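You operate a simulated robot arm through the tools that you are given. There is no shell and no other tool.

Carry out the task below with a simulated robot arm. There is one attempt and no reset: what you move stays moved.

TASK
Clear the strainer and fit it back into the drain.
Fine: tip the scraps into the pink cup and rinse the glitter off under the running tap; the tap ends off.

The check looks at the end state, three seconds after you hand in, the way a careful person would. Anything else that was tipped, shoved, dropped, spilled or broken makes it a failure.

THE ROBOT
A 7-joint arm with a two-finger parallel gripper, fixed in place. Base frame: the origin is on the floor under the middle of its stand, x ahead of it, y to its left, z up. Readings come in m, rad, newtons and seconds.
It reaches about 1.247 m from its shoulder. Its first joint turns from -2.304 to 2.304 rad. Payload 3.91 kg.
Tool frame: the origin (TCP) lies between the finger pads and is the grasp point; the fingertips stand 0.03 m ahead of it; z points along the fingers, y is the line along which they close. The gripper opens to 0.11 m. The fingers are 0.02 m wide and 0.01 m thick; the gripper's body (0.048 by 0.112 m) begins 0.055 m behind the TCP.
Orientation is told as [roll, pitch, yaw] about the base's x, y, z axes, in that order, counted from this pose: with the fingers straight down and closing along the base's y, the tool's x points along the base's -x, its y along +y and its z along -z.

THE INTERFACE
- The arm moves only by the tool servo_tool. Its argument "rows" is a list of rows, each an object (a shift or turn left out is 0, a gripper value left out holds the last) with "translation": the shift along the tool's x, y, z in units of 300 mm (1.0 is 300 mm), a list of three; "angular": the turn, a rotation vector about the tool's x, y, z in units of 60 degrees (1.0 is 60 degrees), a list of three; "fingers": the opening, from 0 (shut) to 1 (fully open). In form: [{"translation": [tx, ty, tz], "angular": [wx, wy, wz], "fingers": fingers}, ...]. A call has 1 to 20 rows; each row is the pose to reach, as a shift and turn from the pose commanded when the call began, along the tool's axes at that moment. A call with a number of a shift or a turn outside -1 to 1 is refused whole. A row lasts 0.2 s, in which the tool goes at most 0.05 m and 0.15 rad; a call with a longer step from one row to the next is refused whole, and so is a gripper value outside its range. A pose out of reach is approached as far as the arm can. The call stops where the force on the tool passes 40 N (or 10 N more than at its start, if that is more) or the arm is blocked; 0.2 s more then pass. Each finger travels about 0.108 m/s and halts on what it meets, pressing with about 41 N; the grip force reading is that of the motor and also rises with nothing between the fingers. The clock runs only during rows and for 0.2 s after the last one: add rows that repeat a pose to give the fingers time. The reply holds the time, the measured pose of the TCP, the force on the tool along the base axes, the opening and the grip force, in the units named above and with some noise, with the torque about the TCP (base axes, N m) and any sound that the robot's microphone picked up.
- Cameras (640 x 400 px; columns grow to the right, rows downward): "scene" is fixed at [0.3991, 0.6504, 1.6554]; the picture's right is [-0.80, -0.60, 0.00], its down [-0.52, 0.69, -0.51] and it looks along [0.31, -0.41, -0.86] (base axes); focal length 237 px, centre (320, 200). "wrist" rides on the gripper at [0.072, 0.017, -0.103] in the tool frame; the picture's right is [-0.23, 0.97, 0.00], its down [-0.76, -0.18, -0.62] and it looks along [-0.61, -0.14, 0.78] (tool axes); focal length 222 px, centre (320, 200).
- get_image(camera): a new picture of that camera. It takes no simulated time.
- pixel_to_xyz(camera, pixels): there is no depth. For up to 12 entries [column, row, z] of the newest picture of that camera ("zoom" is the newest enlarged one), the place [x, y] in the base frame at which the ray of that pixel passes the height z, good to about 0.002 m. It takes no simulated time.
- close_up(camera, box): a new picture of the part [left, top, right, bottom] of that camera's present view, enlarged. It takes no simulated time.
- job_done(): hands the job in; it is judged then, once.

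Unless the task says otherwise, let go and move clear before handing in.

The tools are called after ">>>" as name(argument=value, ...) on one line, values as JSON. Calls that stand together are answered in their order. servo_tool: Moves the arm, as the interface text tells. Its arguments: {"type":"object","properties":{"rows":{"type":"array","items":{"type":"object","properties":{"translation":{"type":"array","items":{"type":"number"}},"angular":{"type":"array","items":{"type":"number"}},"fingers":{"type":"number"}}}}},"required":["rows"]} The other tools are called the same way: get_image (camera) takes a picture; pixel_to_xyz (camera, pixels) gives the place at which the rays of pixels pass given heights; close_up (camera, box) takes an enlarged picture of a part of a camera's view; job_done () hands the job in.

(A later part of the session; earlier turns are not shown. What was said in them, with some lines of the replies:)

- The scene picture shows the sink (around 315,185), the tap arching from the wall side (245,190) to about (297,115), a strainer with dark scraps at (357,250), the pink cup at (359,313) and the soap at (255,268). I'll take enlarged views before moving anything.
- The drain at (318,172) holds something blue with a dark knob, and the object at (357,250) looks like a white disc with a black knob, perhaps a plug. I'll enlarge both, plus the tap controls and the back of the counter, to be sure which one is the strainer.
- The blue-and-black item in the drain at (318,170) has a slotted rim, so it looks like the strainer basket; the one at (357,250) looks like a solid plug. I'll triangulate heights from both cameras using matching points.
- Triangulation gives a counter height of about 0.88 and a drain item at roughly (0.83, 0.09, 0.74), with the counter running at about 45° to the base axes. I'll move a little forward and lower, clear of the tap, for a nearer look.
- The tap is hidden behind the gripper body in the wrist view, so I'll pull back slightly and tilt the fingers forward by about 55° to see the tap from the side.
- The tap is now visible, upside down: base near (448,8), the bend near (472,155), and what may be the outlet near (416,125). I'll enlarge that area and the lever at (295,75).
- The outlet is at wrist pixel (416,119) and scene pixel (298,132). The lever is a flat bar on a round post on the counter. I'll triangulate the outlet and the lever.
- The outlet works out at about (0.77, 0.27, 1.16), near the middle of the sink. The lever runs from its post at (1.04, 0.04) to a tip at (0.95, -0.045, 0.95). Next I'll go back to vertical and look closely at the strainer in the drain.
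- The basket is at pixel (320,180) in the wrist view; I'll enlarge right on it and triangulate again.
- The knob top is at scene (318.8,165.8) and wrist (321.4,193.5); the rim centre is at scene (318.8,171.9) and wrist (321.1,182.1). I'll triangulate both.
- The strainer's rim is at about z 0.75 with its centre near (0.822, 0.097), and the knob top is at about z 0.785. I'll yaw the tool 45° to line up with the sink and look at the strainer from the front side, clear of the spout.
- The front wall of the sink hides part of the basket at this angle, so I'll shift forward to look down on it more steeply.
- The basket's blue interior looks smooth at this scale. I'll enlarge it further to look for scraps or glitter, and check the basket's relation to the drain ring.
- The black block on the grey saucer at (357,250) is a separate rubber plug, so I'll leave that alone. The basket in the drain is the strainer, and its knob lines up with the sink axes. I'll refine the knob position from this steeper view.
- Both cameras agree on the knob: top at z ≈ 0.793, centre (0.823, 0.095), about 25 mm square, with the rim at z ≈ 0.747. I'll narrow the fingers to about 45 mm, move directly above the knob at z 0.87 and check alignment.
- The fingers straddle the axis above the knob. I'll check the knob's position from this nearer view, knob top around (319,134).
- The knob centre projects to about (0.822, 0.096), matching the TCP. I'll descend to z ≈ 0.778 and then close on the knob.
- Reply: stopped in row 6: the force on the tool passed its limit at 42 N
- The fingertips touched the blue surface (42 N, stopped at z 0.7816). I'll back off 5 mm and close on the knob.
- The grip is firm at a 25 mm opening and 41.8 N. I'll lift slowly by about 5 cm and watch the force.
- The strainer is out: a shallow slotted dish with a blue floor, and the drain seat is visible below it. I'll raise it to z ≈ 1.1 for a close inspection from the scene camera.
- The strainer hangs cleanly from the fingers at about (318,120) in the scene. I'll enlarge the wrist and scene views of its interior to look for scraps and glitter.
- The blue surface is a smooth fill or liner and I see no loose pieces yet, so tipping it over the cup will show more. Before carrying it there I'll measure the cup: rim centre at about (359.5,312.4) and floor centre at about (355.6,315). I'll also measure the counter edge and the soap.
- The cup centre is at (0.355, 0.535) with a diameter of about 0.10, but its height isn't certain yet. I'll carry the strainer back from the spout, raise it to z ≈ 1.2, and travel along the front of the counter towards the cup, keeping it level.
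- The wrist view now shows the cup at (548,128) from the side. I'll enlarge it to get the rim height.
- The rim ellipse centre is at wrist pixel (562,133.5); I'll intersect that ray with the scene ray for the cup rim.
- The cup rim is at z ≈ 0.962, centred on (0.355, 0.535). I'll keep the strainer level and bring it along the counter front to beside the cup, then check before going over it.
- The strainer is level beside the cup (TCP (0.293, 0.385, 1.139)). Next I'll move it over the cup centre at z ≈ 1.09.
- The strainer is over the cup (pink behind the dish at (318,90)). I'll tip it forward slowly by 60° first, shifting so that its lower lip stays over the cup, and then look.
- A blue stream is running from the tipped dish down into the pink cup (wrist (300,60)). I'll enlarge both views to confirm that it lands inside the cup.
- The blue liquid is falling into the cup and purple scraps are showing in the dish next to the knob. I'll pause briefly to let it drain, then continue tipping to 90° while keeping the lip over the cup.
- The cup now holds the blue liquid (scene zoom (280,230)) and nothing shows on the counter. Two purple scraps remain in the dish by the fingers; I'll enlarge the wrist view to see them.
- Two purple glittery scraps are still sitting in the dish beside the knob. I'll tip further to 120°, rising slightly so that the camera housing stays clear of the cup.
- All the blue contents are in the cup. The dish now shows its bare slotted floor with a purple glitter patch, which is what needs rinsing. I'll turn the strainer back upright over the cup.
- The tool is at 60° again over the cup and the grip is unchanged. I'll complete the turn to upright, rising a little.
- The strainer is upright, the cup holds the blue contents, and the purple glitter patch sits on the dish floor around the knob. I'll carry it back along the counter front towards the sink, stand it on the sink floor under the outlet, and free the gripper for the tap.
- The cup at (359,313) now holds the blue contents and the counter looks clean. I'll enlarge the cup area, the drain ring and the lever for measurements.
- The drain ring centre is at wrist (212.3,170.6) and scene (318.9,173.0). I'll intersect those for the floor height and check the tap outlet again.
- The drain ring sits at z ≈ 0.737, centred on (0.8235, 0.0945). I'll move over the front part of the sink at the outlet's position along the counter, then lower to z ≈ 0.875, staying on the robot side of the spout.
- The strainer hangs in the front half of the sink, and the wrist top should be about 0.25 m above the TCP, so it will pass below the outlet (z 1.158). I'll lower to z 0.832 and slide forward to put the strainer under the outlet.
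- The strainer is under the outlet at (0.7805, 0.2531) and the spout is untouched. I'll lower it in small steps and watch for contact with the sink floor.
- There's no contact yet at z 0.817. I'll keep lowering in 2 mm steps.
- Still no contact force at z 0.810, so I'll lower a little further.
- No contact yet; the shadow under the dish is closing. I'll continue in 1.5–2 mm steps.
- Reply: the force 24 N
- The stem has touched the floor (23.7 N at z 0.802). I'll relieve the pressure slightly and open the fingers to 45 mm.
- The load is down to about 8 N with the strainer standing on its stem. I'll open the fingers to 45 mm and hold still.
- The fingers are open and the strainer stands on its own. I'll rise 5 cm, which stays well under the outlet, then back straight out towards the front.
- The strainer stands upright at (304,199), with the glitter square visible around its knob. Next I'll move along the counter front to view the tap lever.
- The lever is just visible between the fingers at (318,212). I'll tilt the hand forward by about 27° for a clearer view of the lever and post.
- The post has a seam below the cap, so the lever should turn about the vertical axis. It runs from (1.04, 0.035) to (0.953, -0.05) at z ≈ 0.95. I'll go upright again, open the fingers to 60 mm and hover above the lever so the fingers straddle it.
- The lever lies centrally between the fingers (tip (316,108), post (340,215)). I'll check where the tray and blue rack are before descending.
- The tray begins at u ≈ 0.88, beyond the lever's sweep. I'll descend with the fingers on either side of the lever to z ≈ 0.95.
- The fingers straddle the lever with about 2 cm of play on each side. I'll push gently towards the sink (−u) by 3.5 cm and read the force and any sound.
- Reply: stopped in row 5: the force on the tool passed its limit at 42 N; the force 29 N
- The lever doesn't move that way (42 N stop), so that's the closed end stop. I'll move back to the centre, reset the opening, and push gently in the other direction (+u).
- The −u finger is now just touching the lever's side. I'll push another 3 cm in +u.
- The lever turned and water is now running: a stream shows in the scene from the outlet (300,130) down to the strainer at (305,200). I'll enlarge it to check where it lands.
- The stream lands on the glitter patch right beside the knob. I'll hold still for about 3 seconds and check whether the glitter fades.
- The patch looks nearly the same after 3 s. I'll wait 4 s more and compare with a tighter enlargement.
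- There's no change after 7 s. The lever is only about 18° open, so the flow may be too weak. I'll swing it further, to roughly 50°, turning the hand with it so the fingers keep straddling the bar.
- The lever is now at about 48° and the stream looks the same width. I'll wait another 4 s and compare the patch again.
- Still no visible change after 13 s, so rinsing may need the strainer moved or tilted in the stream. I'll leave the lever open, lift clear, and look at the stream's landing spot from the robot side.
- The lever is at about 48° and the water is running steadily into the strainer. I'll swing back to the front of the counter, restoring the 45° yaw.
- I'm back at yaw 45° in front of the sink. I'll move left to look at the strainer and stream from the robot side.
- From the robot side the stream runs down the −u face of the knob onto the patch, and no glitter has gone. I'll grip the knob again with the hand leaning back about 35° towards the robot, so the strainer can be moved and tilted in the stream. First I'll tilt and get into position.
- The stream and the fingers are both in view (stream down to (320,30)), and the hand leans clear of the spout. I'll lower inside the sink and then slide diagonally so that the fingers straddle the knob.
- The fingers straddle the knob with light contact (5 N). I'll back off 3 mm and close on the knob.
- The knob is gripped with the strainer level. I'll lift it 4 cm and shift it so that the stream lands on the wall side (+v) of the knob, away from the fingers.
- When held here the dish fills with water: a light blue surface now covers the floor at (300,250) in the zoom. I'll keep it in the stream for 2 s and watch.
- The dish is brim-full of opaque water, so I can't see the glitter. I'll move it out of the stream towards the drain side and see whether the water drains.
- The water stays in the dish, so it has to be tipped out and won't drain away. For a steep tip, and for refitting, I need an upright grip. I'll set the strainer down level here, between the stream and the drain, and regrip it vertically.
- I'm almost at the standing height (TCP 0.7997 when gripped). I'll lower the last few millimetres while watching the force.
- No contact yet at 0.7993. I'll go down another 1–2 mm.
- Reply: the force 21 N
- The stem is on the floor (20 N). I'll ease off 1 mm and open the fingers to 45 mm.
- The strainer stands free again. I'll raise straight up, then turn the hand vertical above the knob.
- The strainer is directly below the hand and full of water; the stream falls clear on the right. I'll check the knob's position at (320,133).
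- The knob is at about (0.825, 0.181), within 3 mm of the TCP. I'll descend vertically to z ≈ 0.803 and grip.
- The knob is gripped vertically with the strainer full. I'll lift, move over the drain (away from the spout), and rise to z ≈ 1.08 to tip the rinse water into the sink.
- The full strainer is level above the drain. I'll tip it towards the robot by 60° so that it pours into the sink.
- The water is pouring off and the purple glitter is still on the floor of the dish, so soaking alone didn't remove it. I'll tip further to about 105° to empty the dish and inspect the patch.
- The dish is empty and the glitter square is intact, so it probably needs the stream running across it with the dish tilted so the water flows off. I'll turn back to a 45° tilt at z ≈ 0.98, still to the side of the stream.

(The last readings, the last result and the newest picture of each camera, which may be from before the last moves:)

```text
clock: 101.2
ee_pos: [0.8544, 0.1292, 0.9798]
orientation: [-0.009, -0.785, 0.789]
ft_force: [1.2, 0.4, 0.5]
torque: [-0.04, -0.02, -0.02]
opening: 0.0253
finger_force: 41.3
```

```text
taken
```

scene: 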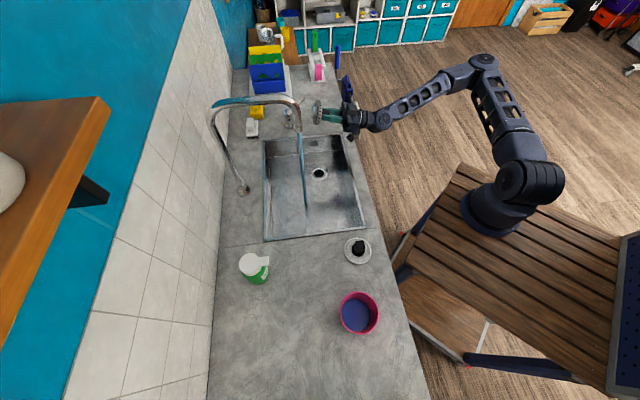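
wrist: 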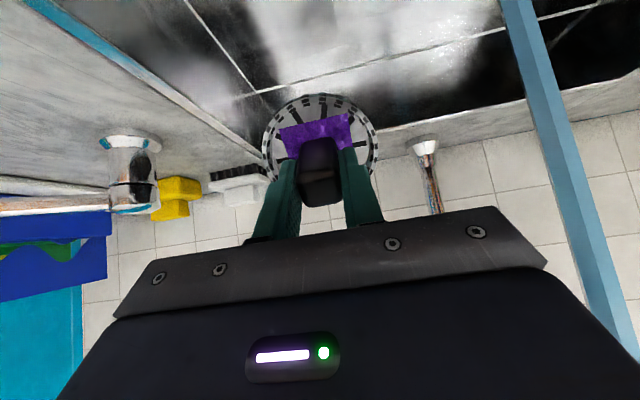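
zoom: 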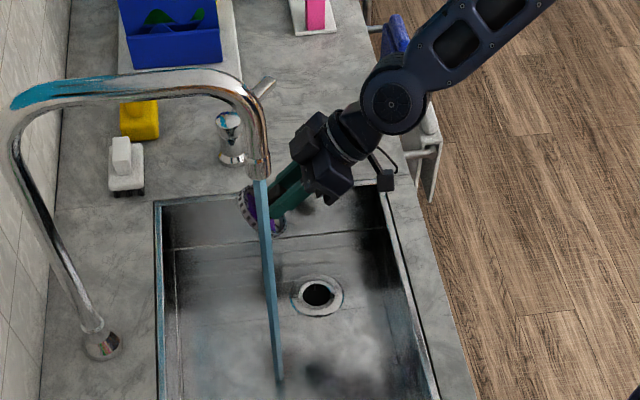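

The strainer is tilted 45° beside the stream with the patch facing up and towards the robot. I'll slide it along (−u) so that the stream hits the wall-side part of the patch.

>>> servo_tool(rows=[{"translation": [0, 0.1, 0]}, {"translation": [0, 0.22, 0]}, {"translation": [0, 0.34, 0]}, {"translation": [0, 0.44, 0]}, {"translation": [0, 0.523, 0]}, {"translation": [0, 0.523, 0]}, {"translation": [0, 0.523, 0]}])

>>> close_up(camera="scene", box=[270, 110, 350, 180])

>>> close_up(camera="wrist", box=[235, 65, 395, 215])

```text
clock: 102.8
ee_pos: [0.7433, 0.2395, 0.9775]
orientation: [-0.01, -0.786, 0.79]
ft_force: [1.4, -0.1, -0.1]
torque: [0.0, 0.03, 0.0]
opening: 0.0252
finger_force: 41.0
```

```text
5.71 times, centred on (310, 145) of scene
```

zoom: 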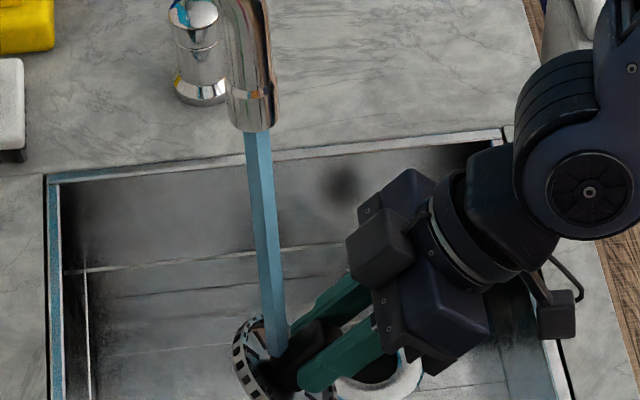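

```text
2.67 times, centred on (315, 140) of wrist
```

zoom: 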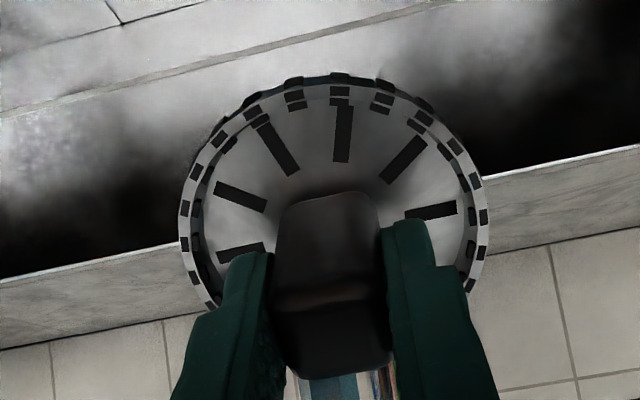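

The glitter patch is gone: in the wrist view the dish floor is bare metal and slots. I'll hold for another 1.5 s to be safe and check from the scene side.

>>> servo_tool(rows=[{"translation": [0, 0, 0]}, {"translation": [0, 0, 0]}, {"translation": [0, 0, 0]}, {"translation": [0, 0, 0]}, {"translation": [0, 0, 0]}, {"translation": [0, 0, 0]}, {"translation": [0, 0, 0]}])

>>> close_up(camera="scene", box=[280, 150, 340, 190])

>>> get_image(camera="wrist")

```text
clock: 104.4
ee_pos: [0.7439, 0.2402, 0.9783]
orientation: [-0.011, -0.787, 0.789]
ft_force: [-0.1, -0.1, -0.9]
torque: [0.0, 0.03, 0.02]
opening: 0.0252
finger_force: 41.6
```

```text
10.00 times, centred on (310, 170) of scene
```

zoom: 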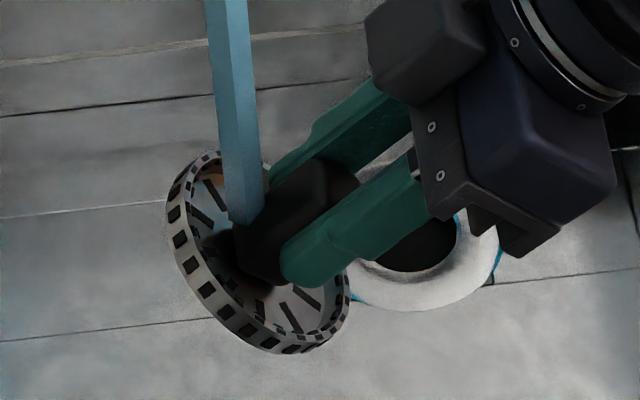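

```text
taken
```

wrist: 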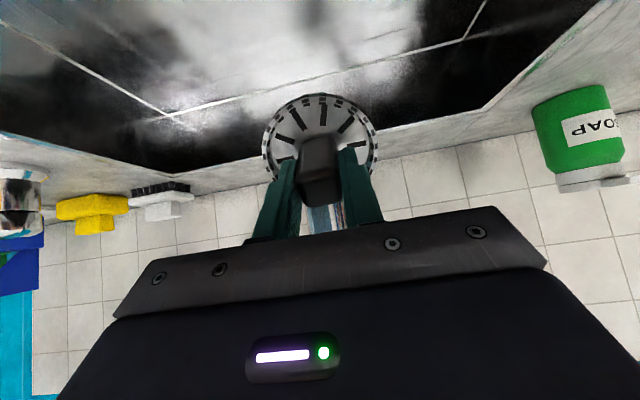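

The strainer is clean with no glitter and no pooled water. I'll slide it out of the stream still tilted, then level it above the drain.

>>> servo_tool(rows=[{"translation": [0, -0.1, 0]}, {"translation": [0, -0.23, 0]}, {"translation": [0, -0.36, 0]}, {"translation": [0, -0.47, 0]}, {"translation": [0, -0.53, 0]}, {"translation": [0.03, -0.53, -0.006], "angular": [0, 0.12, 0]}, {"translation": [0.06, -0.53, -0.013], "angular": [0, 0.24, 0]}, {"translation": [0.09, -0.53, -0.02], "angular": [0, 0.36, 0]}, {"translation": [0.12, -0.53, -0.026], "angular": [0, 0.48, 0]}, {"translation": [0.15, -0.53, -0.032], "angular": [0, 0.6, 0]}, {"translation": [0.175, -0.53, -0.038], "angular": [0, 0.7, 0]}, {"translation": [0.18, -0.53, -0.039], "angular": [0, 0.75, 0]}, {"translation": [0.18, -0.53, -0.039], "angular": [0, 0.75, 0]}])

>>> get_image(camera="wrist")

>>> close_up(camera="scene", box=[270, 110, 370, 190])

```text
clock: 107.2
ee_pos: [0.8234, 0.0949, 0.9484]
orientation: [-0.007, 0.001, 0.784]
ft_force: [0.8, 0.1, -0.7]
torque: [0.01, -0.02, -0.01]
opening: 0.0254
finger_force: 40.8
```

```text
taken
```

wrist: 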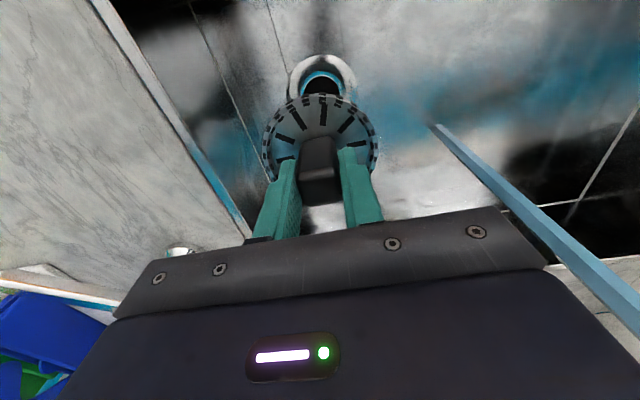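

```text
5.00 times, centred on (320, 150) of scene
```

zoom: 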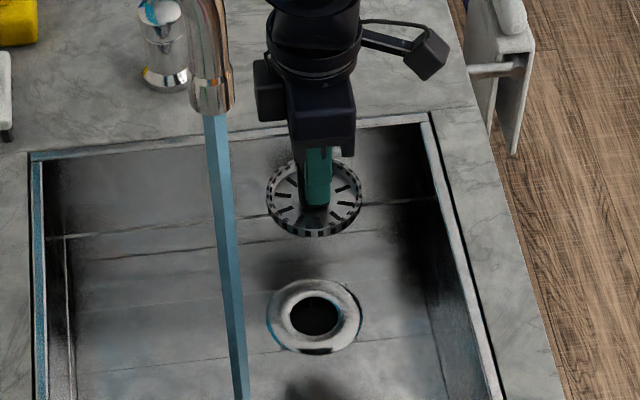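

The strainer is level, clean and dry above the drain at (0.8234, 0.0949), which matches the original seat (0.8231, 0.0952). I'll lower to z ≈ 0.815 first.

>>> servo_tool(rows=[{"translation": [0, 0, 0.1]}, {"translation": [0, 0, 0.2]}, {"translation": [0, 0, 0.3]}, {"translation": [0, 0, 0.38]}, {"translation": [0, 0, 0.42]}, {"translation": [0, 0, 0.44]}, {"translation": [0, 0, 0.44]}])

>>> get_image(camera="wrist")

>>> close_up(camera="scene", box=[290, 145, 350, 190])

```text
clock: 108.8
ee_pos: [0.8235, 0.0931, 0.8172]
orientation: [-0.009, -0.002, 0.783]
ft_force: [-0.6, 0.5, 0.0]
torque: [-0.05, -0.01, 0.02]
opening: 0.0252
finger_force: 41.5
```

```text
taken
```

wrist: 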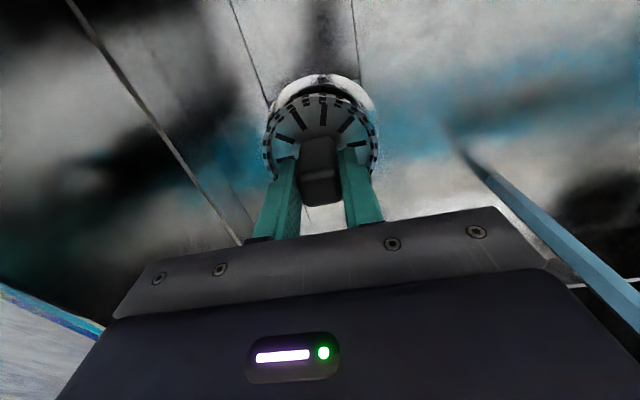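

```text
8.89 times, centred on (320, 168) of scene
```

zoom: 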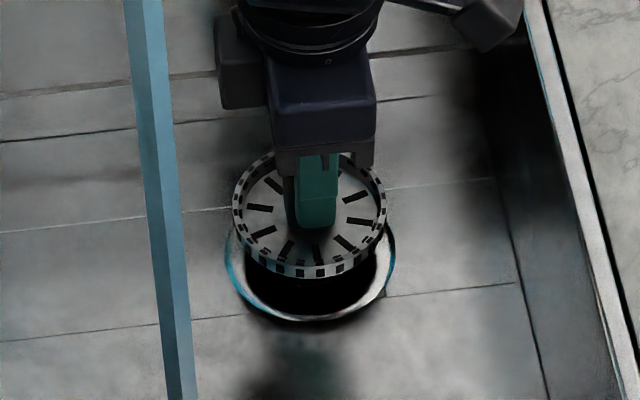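

It's centred over the drain ring. I'll lower slowly to z ≈ 0.792 and watch the force.

>>> servo_tool(rows=[{"translation": [0, 0, 0.015]}, {"translation": [0, 0, 0.03]}, {"translation": [0, 0, 0.045]}, {"translation": [0, 0, 0.06]}, {"translation": [0, 0, 0.075]}, {"translation": [0, 0, 0.075]}])

>>> close_up(camera="scene", box=[290, 145, 350, 190])

```text
clock: 110.2
ee_pos: [0.8241, 0.0928, 0.7956]
orientation: [-0.006, -0.001, 0.783]
ft_force: [0.6, -0.1, -1.4]
torque: [-0.01, -0.04, -0.01]
opening: 0.0252
finger_force: 40.9
```

```text
8.89 times, centred on (320, 168) of scene
```

zoom: 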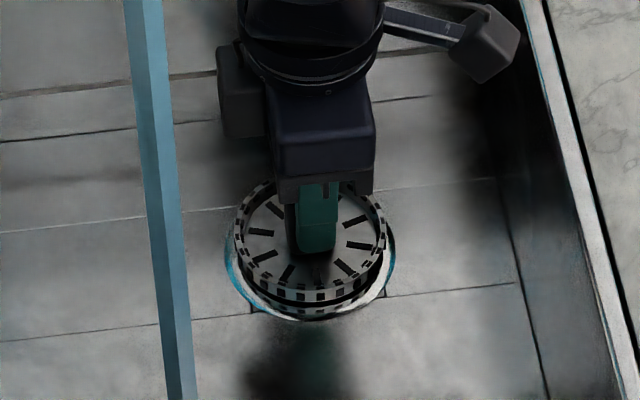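

No contact yet and the stem has started into the hole. The reading is about 2 mm off the original seat along the counter, so I'll correct that and keep lowering.

>>> servo_tool(rows=[{"translation": [-0.002, 0.007, 0]}, {"translation": [-0.002, 0.007, 0.01]}, {"translation": [-0.002, 0.007, 0.018]}, {"translation": [-0.002, 0.007, 0.024]}, {"translation": [-0.002, 0.007, 0.024]}])

```text
clock: 111.4
ee_pos: [0.824, 0.0948, 0.7894]
orientation: [-0.01, -0.005, 0.782]
ft_force: [-0.6, -6.1, 28.1]
torque: [0.17, 0.23, 0.07]
opening: 0.0253
finger_force: 41.4
```

There's contact at z 0.789 with 28 N upward and −6 N in y. I'll look to see whether it's seated or catching on the edge.

>>> close_up(camera="scene", box=[300, 155, 340, 185])

>>> close_up(camera="wrist", box=[240, 70, 400, 200])

```text
13.33 times, centred on (320, 170) of scene
```

zoom: 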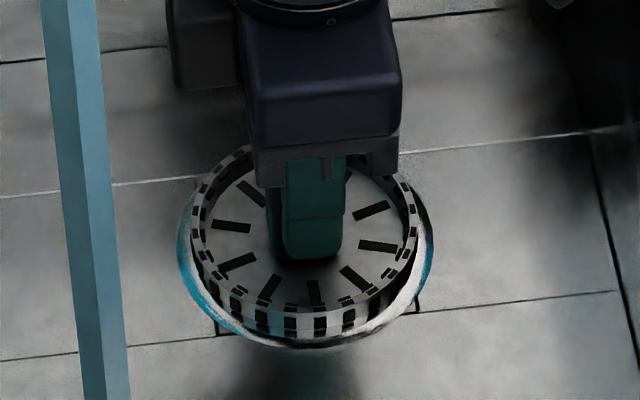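

```text
3.08 times, centred on (320, 135) of wrist
```

zoom: 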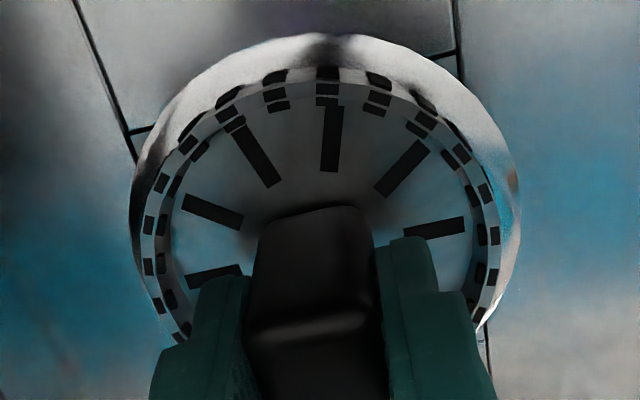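

The rim is at the same scene row (178.4) as in the first picture, and the gaps to the ring are even, so it appears seated. I'll relieve the pressure and open the fingers.

>>> servo_tool(rows=[{"translation": [0, 0, -0.003]}, {"translation": [0, 0, -0.003], "fingers": 0.28}, {"translation": [0, 0, -0.003], "fingers": 0.36}, {"translation": [0, 0, -0.003], "fingers": 0.41}, {"translation": [0, 0, -0.003], "fingers": 0.41}])

>>> close_up(camera="scene", box=[300, 155, 340, 185])

```text
clock: 112.6
ee_pos: [0.8244, 0.0953, 0.7882]
orientation: [-0.006, -0.002, 0.785]
ft_force: [-0.6, 0.8, 0.0]
torque: [-0.01, -0.02, -0.01]
opening: 0.0451
finger_force: 0.0
```

```text
13.33 times, centred on (320, 170) of scene
```

zoom: 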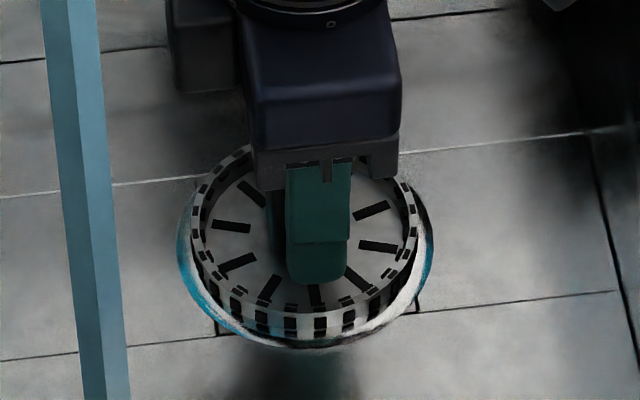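

The strainer is released. I'll lift straight up and compare the seat with the first picture.

>>> servo_tool(rows=[{"translation": [0, 0, -0.06]}, {"translation": [0, 0, -0.14]}, {"translation": [0, 0, -0.26]}, {"translation": [0, 0, -0.38]}, {"translation": [0.05, 0, -0.5]}, {"translation": [0.15, 0, -0.6]}, {"translation": [0.25, 0, -0.68]}, {"translation": [0.25, 0, -0.68]}])

>>> close_up(camera="scene", box=[298, 157, 338, 182])

>>> get_image(camera="wrist")

```text
clock: 114.4
ee_pos: [0.7694, 0.0425, 0.9938]
orientation: [-0.009, -0.003, 0.782]
ft_force: [-0.6, -0.4, 0.1]
torque: [-0.02, 0.0, -0.03]
opening: 0.0453
finger_force: 0.0
```

```text
16.00 times, centred on (318, 170) of scene
```

zoom: 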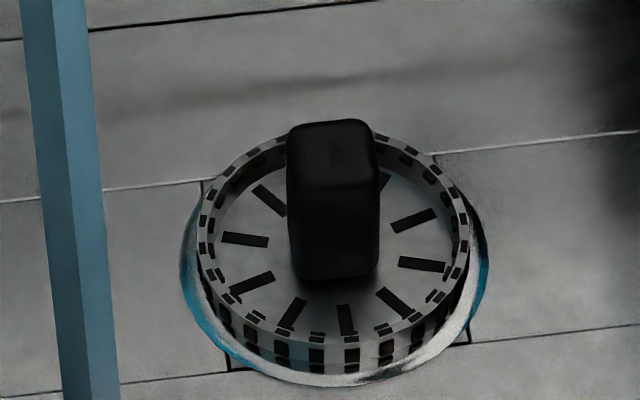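

```text
taken
```

wrist: 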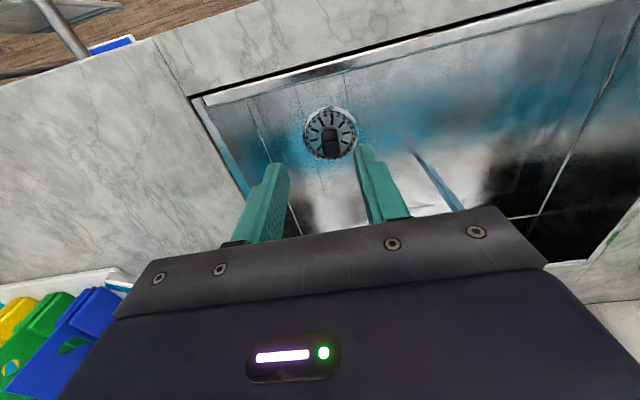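

The strainer sits as in the first picture (knob at (333,120–277), rim edges at 197/470), clean and fully seated. Now the tap: I'll go back to the lever, first rising along the front with the fingers opened to 60 mm.

>>> servo_tool(rows=[{"translation": [0.02, -0.06, -0.1], "fingers": 0.545}, {"translation": [0.05, -0.16, -0.2], "fingers": 0.545}, {"translation": [0.08, -0.28, -0.3], "fingers": 0.545}, {"translation": [0.08, -0.4, -0.38], "fingers": 0.545}, {"translation": [0.08, -0.52, -0.453], "fingers": 0.545}, {"translation": [0.08, -0.62, -0.453], "fingers": 0.545}, {"translation": [0.08, -0.62, -0.453], "fingers": 0.545}])

>>> get_image(camera="wrist")

```text
clock: 116.0
ee_pos: [0.8827, -0.1056, 1.1311]
orientation: [-0.008, 0.0, 0.784]
ft_force: [0.0, -1.1, 0.7]
torque: [0.02, 0.01, 0.04]
opening: 0.0599
finger_force: 0.1
```

```text
taken
```

wrist: 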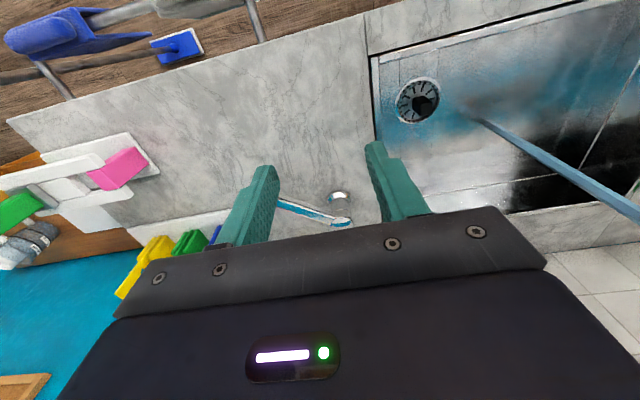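

The lever is visible at (310,208), pointing to the +u side. I'll move above its previous end position with the matching yaw, keeping z at 1.13.

>>> servo_tool(rows=[{"translation": [-0.07, -0.05, 0], "angular": [0, 0, -0.119]}, {"translation": [-0.145, -0.1, 0], "angular": [0, 0, -0.238]}, {"translation": [-0.22, -0.154, 0], "angular": [0, 0, -0.357]}, {"translation": [-0.295, -0.206, 0], "angular": [0, 0, -0.476]}, {"translation": [-0.37, -0.258, 0], "angular": [0, 0, -0.595]}, {"translation": [-0.445, -0.31, 0], "angular": [0, 0, -0.714]}, {"translation": [-0.517, -0.36, 0], "angular": [0, 0, -0.833]}, {"translation": [-0.517, -0.36, 0], "angular": [0, 0, -0.833]}])

>>> get_image(camera="wrist")

```text
clock: 117.8
ee_pos: [1.0682, -0.0729, 1.1305]
orientation: [-0.004, 0.004, 1.656]
ft_force: [0.0, -0.2, -0.6]
torque: [-0.01, 0.02, -0.03]
opening: 0.06
finger_force: 0.1
```

```text
taken
```

wrist: 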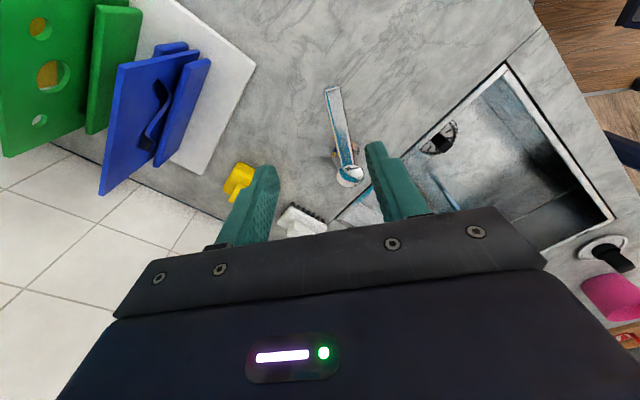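

The lever is seen from above, tip (333,90) and post (348,172). I'll check its position relative to the TCP before descending.

>>> pixel_to_xyz(camera="wrist", pixels=[[333, 90, 0.957], [340, 130, 0.957], [348, 172, 0.957]])

```text
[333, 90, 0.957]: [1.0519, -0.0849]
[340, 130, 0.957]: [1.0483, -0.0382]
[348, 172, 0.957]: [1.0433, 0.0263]
```

The lever passes x ≈ 1.05 at y = −0.06. I'll centre the fingers on it (shift −12 mm in x, +12 mm in y) and descend to z ≈ 0.955.

>>> servo_tool(rows=[{"translation": [-0.02, 0.02, 0.03]}, {"translation": [-0.04, 0.045, 0.1]}, {"translation": [-0.04, 0.045, 0.22]}, {"translation": [-0.04, 0.045, 0.34]}, {"translation": [-0.04, 0.045, 0.46]}, {"translation": [-0.04, 0.045, 0.55]}, {"translation": [-0.04, 0.045, 0.583]}, {"translation": [-0.04, 0.045, 0.583]}])

>>> get_image(camera="wrist")

```text
clock: 119.6
ee_pos: [1.0558, -0.0614, 0.9549]
orientation: [-0.006, 0.004, 1.654]
ft_force: [0.6, -0.4, 1.0]
torque: [-0.01, 0.0, 0.02]
opening: 0.0599
finger_force: 0.1
```

```text
taken
```

wrist: 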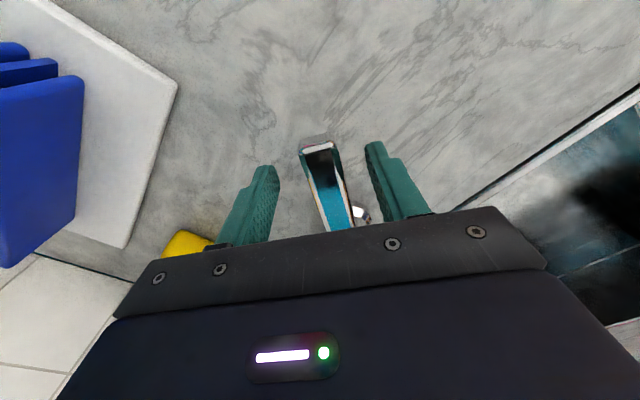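

The fingers straddle the lever. I'll swing it back along its arc to the closed stop, turning the hand with it.

>>> servo_tool(rows=[{"translation": [0.0006, 0.0405, 0]}, {"translation": [0.0013, 0.0804, 0]}, {"translation": [-0.0078, 0.1248, 0], "angular": [0, 0, 0.113]}, {"translation": [-0.0235, 0.1643, 0], "angular": [0, 0, 0.238]}, {"translation": [-0.044, 0.2014, 0], "angular": [0, 0, 0.363]}, {"translation": [-0.0693, 0.2357, 0], "angular": [0, 0, 0.488]}, {"translation": [-0.0986, 0.2663, 0], "angular": [0, 0, 0.613]}, {"translation": [-0.1299, 0.2915, 0], "angular": [0, 0, 0.73]}, {"translation": [-0.1585, 0.3095, 0], "angular": [0, 0, 0.83]}, {"translation": [-0.1792, 0.3251, 0], "angular": [0, 0, 0.83]}, {"translation": [-0.1792, 0.3251, 0], "angular": [0, 0, 0.83]}])

>>> get_image(camera="wrist")

>>> get_image(camera="scene")

```text
clock: 122.0
ee_pos: [0.9547, -0.017, 0.9548]
orientation: [-0.007, -0.002, 0.783]
ft_force: [8.8, -8.5, -0.1]
torque: [0.13, -0.16, -0.15]
opening: 0.0667
finger_force: 6.3
```

```text
taken
```

wrist: 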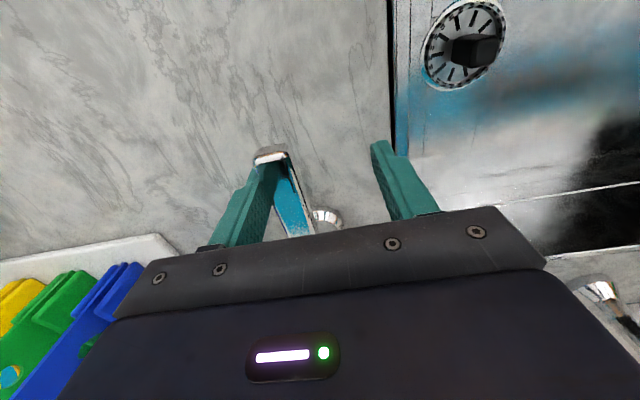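

```text
taken
```

scene: 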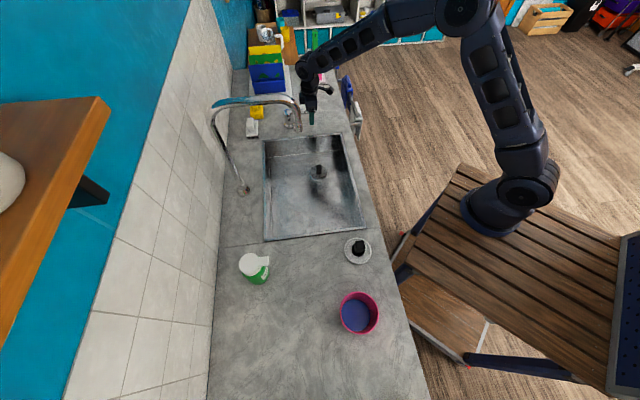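

The stream has stopped and the lever is against its closed stop (about 12 N). I'll recentre the fingers so they don't touch it, then lift straight up.

>>> servo_tool(rows=[{"translation": [0, -0.03, 0], "fingers": 0.545}, {"translation": [0, -0.07, 0], "fingers": 0.545}, {"translation": [0, -0.07, 0], "fingers": 0.545}, {"translation": [0, -0.07, -0.06], "fingers": 0.545}, {"translation": [0, -0.07, -0.16], "fingers": 0.545}, {"translation": [0, -0.07, -0.3], "fingers": 0.545}, {"translation": [0, -0.07, -0.42], "fingers": 0.545}, {"translation": [0, -0.07, -0.5], "fingers": 0.545}, {"translation": [0, -0.07, -0.5], "fingers": 0.545}])

>>> get_image(camera="wrist")

>>> close_up(camera="scene", box=[240, 60, 380, 240])

```text
clock: 124.0
ee_pos: [0.9666, -0.0307, 1.104]
orientation: [-0.006, -0.002, 0.787]
ft_force: [-0.1, 0.2, -0.8]
torque: [-0.02, -0.03, -0.02]
opening: 0.0599
finger_force: 0.0
```

```text
taken
```

wrist: 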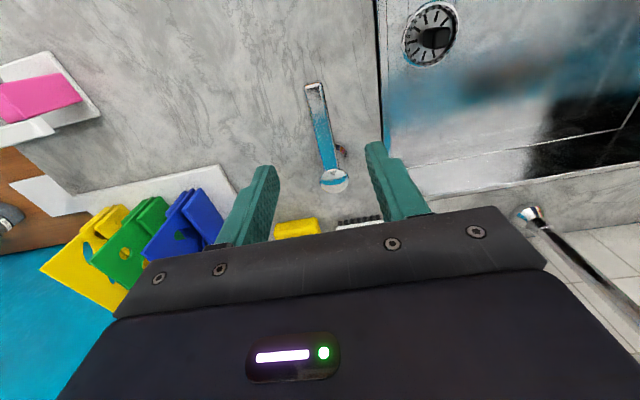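

```text
2.22 times, centred on (310, 150) of scene
```

zoom: 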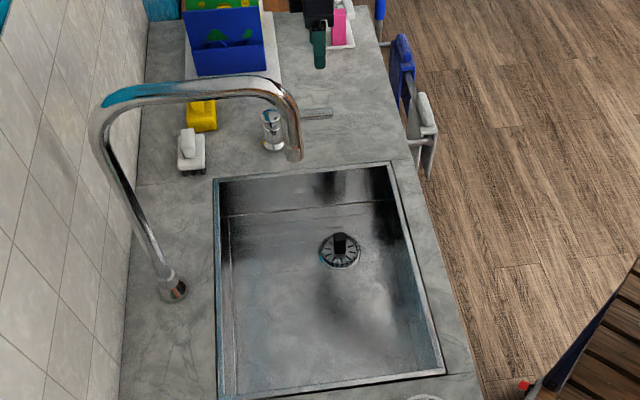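

The tap is off and the lever is back in its original position. I'll retreat along the front of the counter, then verify the seat and surroundings.

>>> servo_tool(rows=[{"translation": [0.1, 0.03, -0.03]}, {"translation": [0.22, 0.08, -0.08]}, {"translation": [0.35, 0.15, -0.15]}, {"translation": [0.48, 0.22, -0.22]}, {"translation": [0.58, 0.3, -0.3]}, {"translation": [0.62, 0.4, -0.35]}, {"translation": [0.62, 0.4, -0.35]}])

>>> close_up(camera="scene", box=[298, 157, 338, 182])

>>> get_image(camera="scene")

>>> get_image(camera="wrist")

```text
clock: 125.6
ee_pos: [0.7514, -0.0767, 1.2076]
orientation: [-0.004, 0.001, 0.786]
ft_force: [0.5, -0.1, 0.2]
torque: [-0.02, -0.03, 0.0]
opening: 0.0601
finger_force: 0.0
```

```text
16.00 times, centred on (318, 170) of scene
```

zoom: 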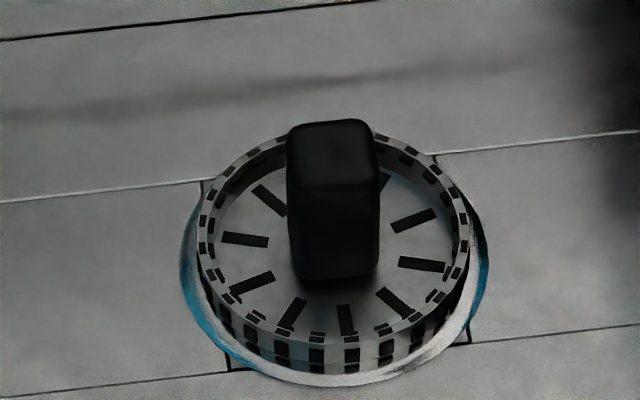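

```text
taken
```

scene: 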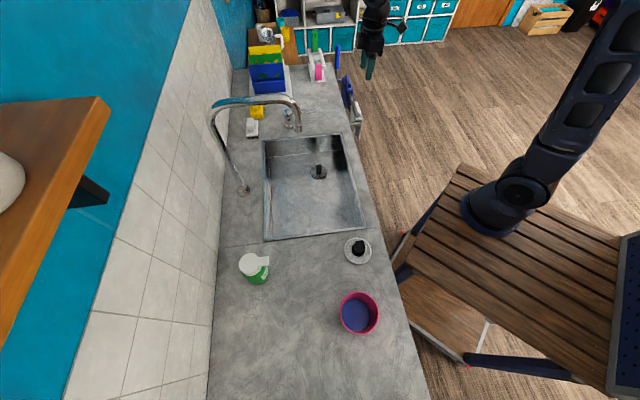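

```text
taken
```

wrist: 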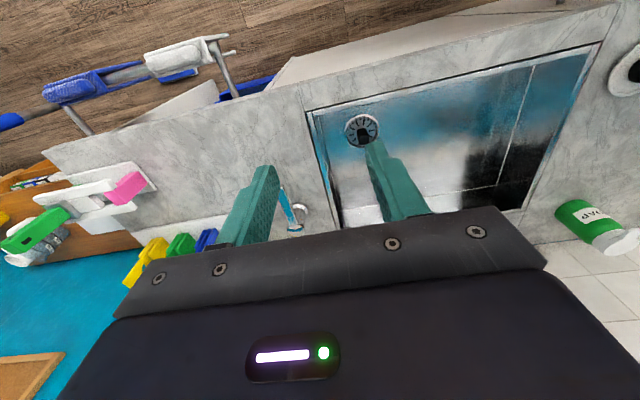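

The strainer's position matches the first picture to within about 0.2 px (1 mm), the tap is dry, and the cup, soap, plug and rack are undisturbed. As a final check I'll press lightly on the knob with closed fingers to make sure it's fully home; first I'll move above it.

>>> servo_tool(rows=[{"translation": [-0.12, 0.05, 0], "fingers": 0.3}, {"translation": [-0.25, 0.1, 0], "fingers": 0.1}, {"translation": [-0.38, 0.16, 0], "fingers": 0.0}, {"translation": [-0.5, 0.21, 0.03], "fingers": 0.0}, {"translation": [-0.575, 0.235, 0.12], "fingers": 0.0}, {"translation": [-0.575, 0.235, 0.26], "fingers": 0.0}, {"translation": [-0.575, 0.235, 0.4], "fingers": 0.0}, {"translation": [-0.575, 0.235, 0.54], "fingers": 0.0}, {"translation": [-0.575, 0.235, 0.68], "fingers": 0.0}, {"translation": [-0.575, 0.235, 0.82], "fingers": 0.0}, {"translation": [-0.575, 0.235, 0.95], "fingers": 0.0}, {"translation": [-0.575, 0.235, 0.95], "fingers": 0.0}])

>>> get_image(camera="wrist")

>>> close_up(camera="wrist", box=[270, 60, 370, 160])

```text
clock: 128.2
ee_pos: [0.8244, 0.0941, 0.9241]
orientation: [-0.007, -0.002, 0.785]
ft_force: [0.7, 0.6, 0.1]
torque: [0.0, -0.01, 0.0]
opening: 0.0
finger_force: 38.0
```

```text
taken
```

wrist: 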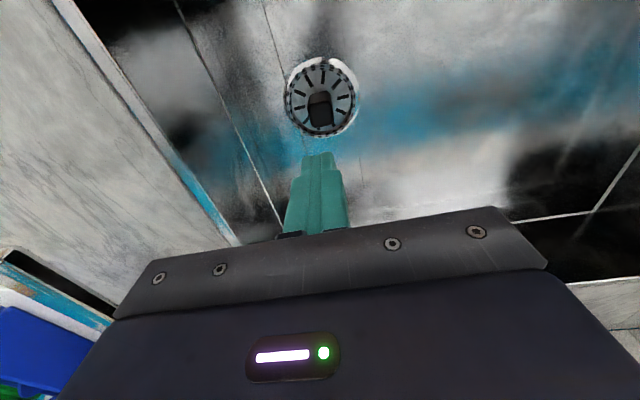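

```text
4.00 times, centred on (320, 110) of wrist
```

zoom: 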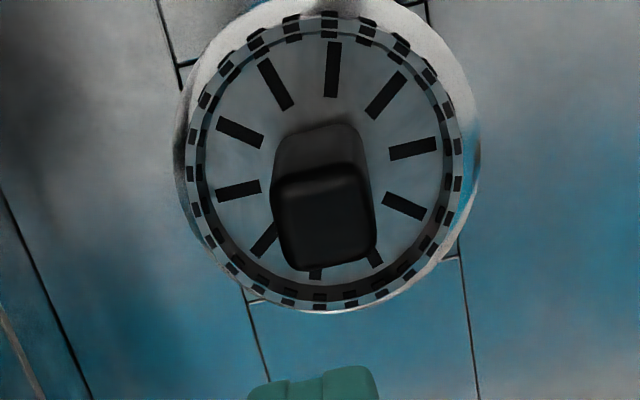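

The strainer is concentric in the ring and spotless. I'll lower the closed fingers to just above the knob and then touch down in small steps.

>>> servo_tool(rows=[{"translation": [0, 0, 0.1]}, {"translation": [0, 0, 0.2]}, {"translation": [0, 0, 0.27]}, {"translation": [0, 0, 0.3]}, {"translation": [0, 0, 0.315]}, {"translation": [0, 0, 0.322]}, {"translation": [0, 0, 0.322]}])

```text
clock: 129.8
ee_pos: [0.8244, 0.092, 0.8266]
orientation: [-0.007, -0.003, 0.787]
ft_force: [-0.2, 0.1, 0.7]
torque: [0.03, -0.01, -0.03]
opening: 0.0
finger_force: 37.3
```

No contact yet at z 0.8266. I'll continue in 1.5 mm steps.

>>> servo_tool(rows=[{"translation": [0, 0, 0.005]}, {"translation": [0, 0, 0.009]}, {"translation": [0, 0, 0.009]}])

```text
clock: 130.6
ee_pos: [0.825, 0.0935, 0.8241]
orientation: [-0.007, -0.002, 0.785]
ft_force: [-0.2, -0.1, -0.4]
torque: [-0.01, 0.01, -0.01]
opening: 0.0001
finger_force: 37.5
```

>>> servo_tool(rows=[{"translation": [0, 0, 0.004]}, {"translation": [0, 0, 0.008]}, {"translation": [0, 0, 0.008]}])

```text
clock: 131.4
ee_pos: [0.8256, 0.0929, 0.8237]
orientation: [-0.008, -0.002, 0.786]
ft_force: [-4.0, -2.1, 16.6]
torque: [-0.07, 0.18, -0.05]
opening: 0.0
finger_force: 37.5
```

The fingers meet the knob top at z ≈ 0.793, the same height as at the start, with firm support at 17 N, so the strainer is fully seated. I'll lift straight up and retreat clear.

>>> servo_tool(rows=[{"translation": [0, 0, -0.02]}, {"translation": [0, 0, -0.08]}, {"translation": [0, 0, -0.2]}, {"translation": [0, 0, -0.34]}, {"translation": [0.05, 0, -0.48]}, {"translation": [0.15, 0, -0.6]}, {"translation": [0.28, 0, -0.72]}, {"translation": [0.42, 0, -0.82]}, {"translation": [0.56, 0, -0.9]}, {"translation": [0.66, 0, -0.98]}, {"translation": [0.66, 0, -0.98]}])

>>> get_image(camera="scene")

>>> close_up(camera="scene", box=[298, 157, 338, 182])

>>> close_up(camera="scene", box=[220, 60, 400, 350])

```text
refused: row 7 steps farther than a row can; nothing moved
```

```text
taken
```

scene: 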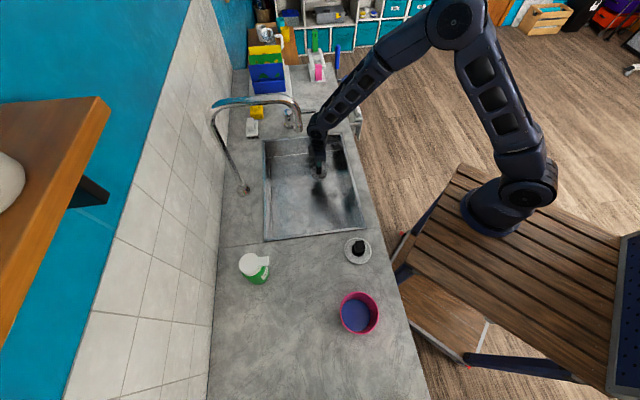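

```text
16.00 times, centred on (318, 170) of scene
```

zoom: 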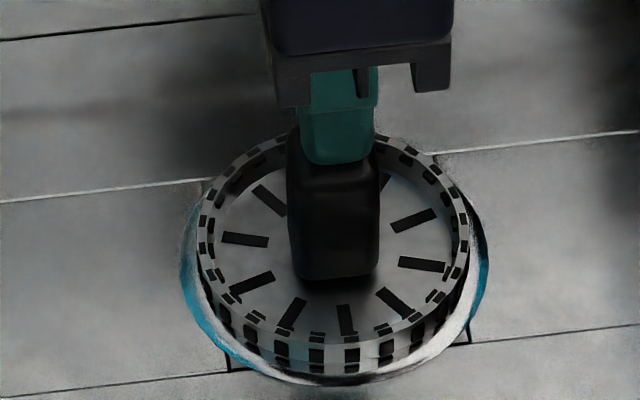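

```text
1.38 times, centred on (310, 205) of scene
```

zoom: 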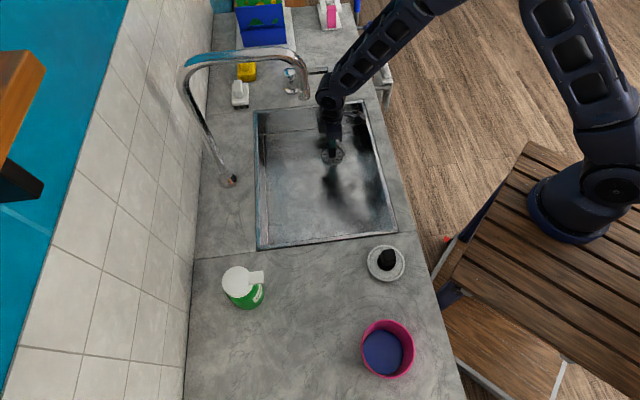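

That call was refused because one step was too long, so the fingers are still resting on the knob. I'll repeat the retreat with shorter steps.

>>> servo_tool(rows=[{"translation": [0, 0, -0.02]}, {"translation": [0, 0, -0.08]}, {"translation": [0, 0, -0.2]}, {"translation": [0, 0, -0.34]}, {"translation": [0.04, 0, -0.46]}, {"translation": [0.12, 0, -0.57]}, {"translation": [0.22, 0, -0.67]}, {"translation": [0.33, 0, -0.76]}, {"translation": [0.45, 0, -0.84]}, {"translation": [0.57, 0, -0.91]}, {"translation": [0.66, 0, -0.97]}, {"translation": [0.66, 0, -0.97]}])

>>> get_image(camera="scene")

>>> close_up(camera="scene", box=[298, 157, 338, 182])

>>> close_up(camera="scene", box=[220, 220, 420, 345])

>>> close_up(camera="scene", box=[230, 60, 370, 150])

```text
clock: 134.0
ee_pos: [0.6819, -0.0469, 1.1128]
orientation: [-0.004, -0.002, 0.786]
ft_force: [-0.7, 0.5, 1.0]
torque: [-0.01, 0.0, 0.04]
opening: 0.0
finger_force: 37.9
```

```text
taken
```

scene: 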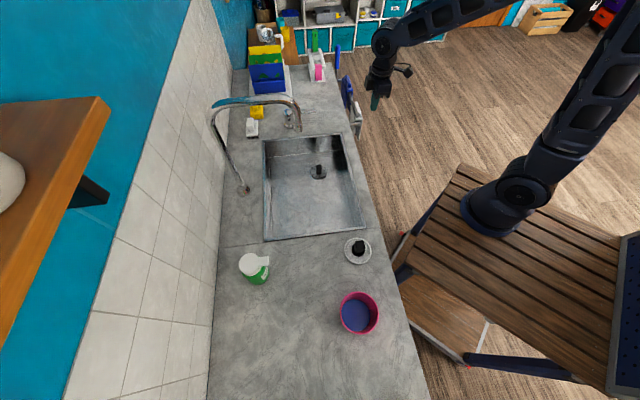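

```text
16.00 times, centred on (318, 170) of scene
```

zoom: 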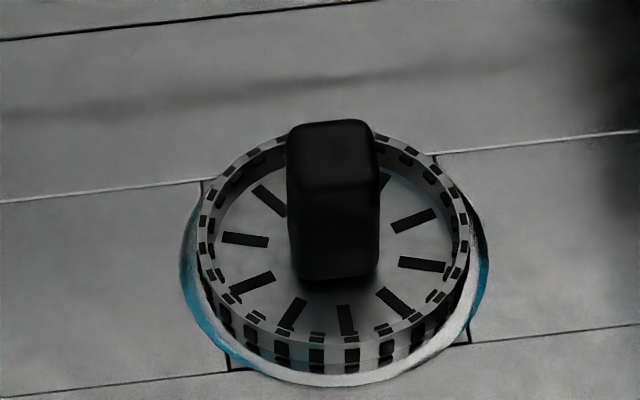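

```text
3.20 times, centred on (320, 282) of scene
```

zoom: 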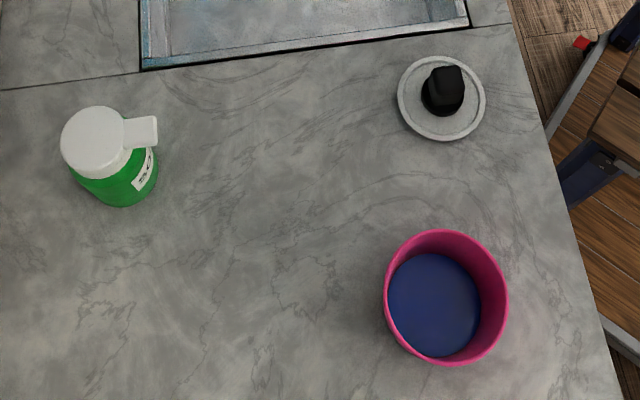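

```text
4.44 times, centred on (300, 105) of scene
```

zoom: 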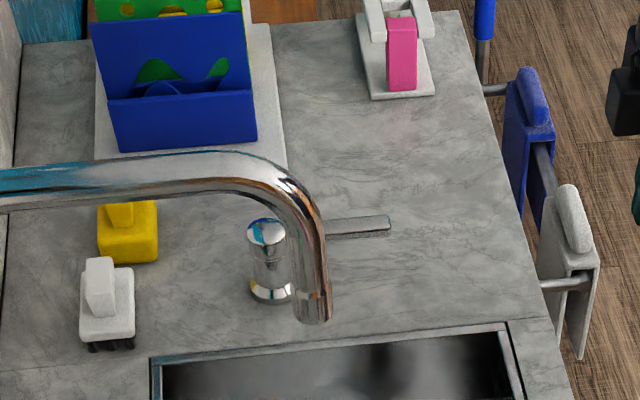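

The final pictures show the strainer clean and seated in the drain (318,171). The tap is dry with its lever back in its starting position, and the blue contents are in the pink cup (359,313). The counter is clean, nothing else has moved, and the arm is clear, so I'm handing in.

>>> job_done()

```text
The job is handed in.
```

The strainer is cleared, rinsed and seated back in the drain, and the tap is off. I've handed the job in; I haven't seen the result of the check.

- **Scraps:** the blue contents of the strainer went into the pink cup, with nothing visible spilled on the counter.
- **Glitter:** it didn't come off with the strainer standing upright under the tap, or when I filled it with water and tipped that out into the sink. Holding it tilted about 45° in the stream cleared it completely.
- **Refit:** the strainer sits at the same height and position as at the start. I pressed lightly on the knob to confirm it was fully home.
- **Tap:** the lever is back against its closed stop and no water is running. My first push was against that stop, at about 42 N, and the lever didn't move.
- **Everything else:** the soap, the spare plug on its saucer, the rack, the sponge and the brush look undisturbed, and the arm is clear of the sink.
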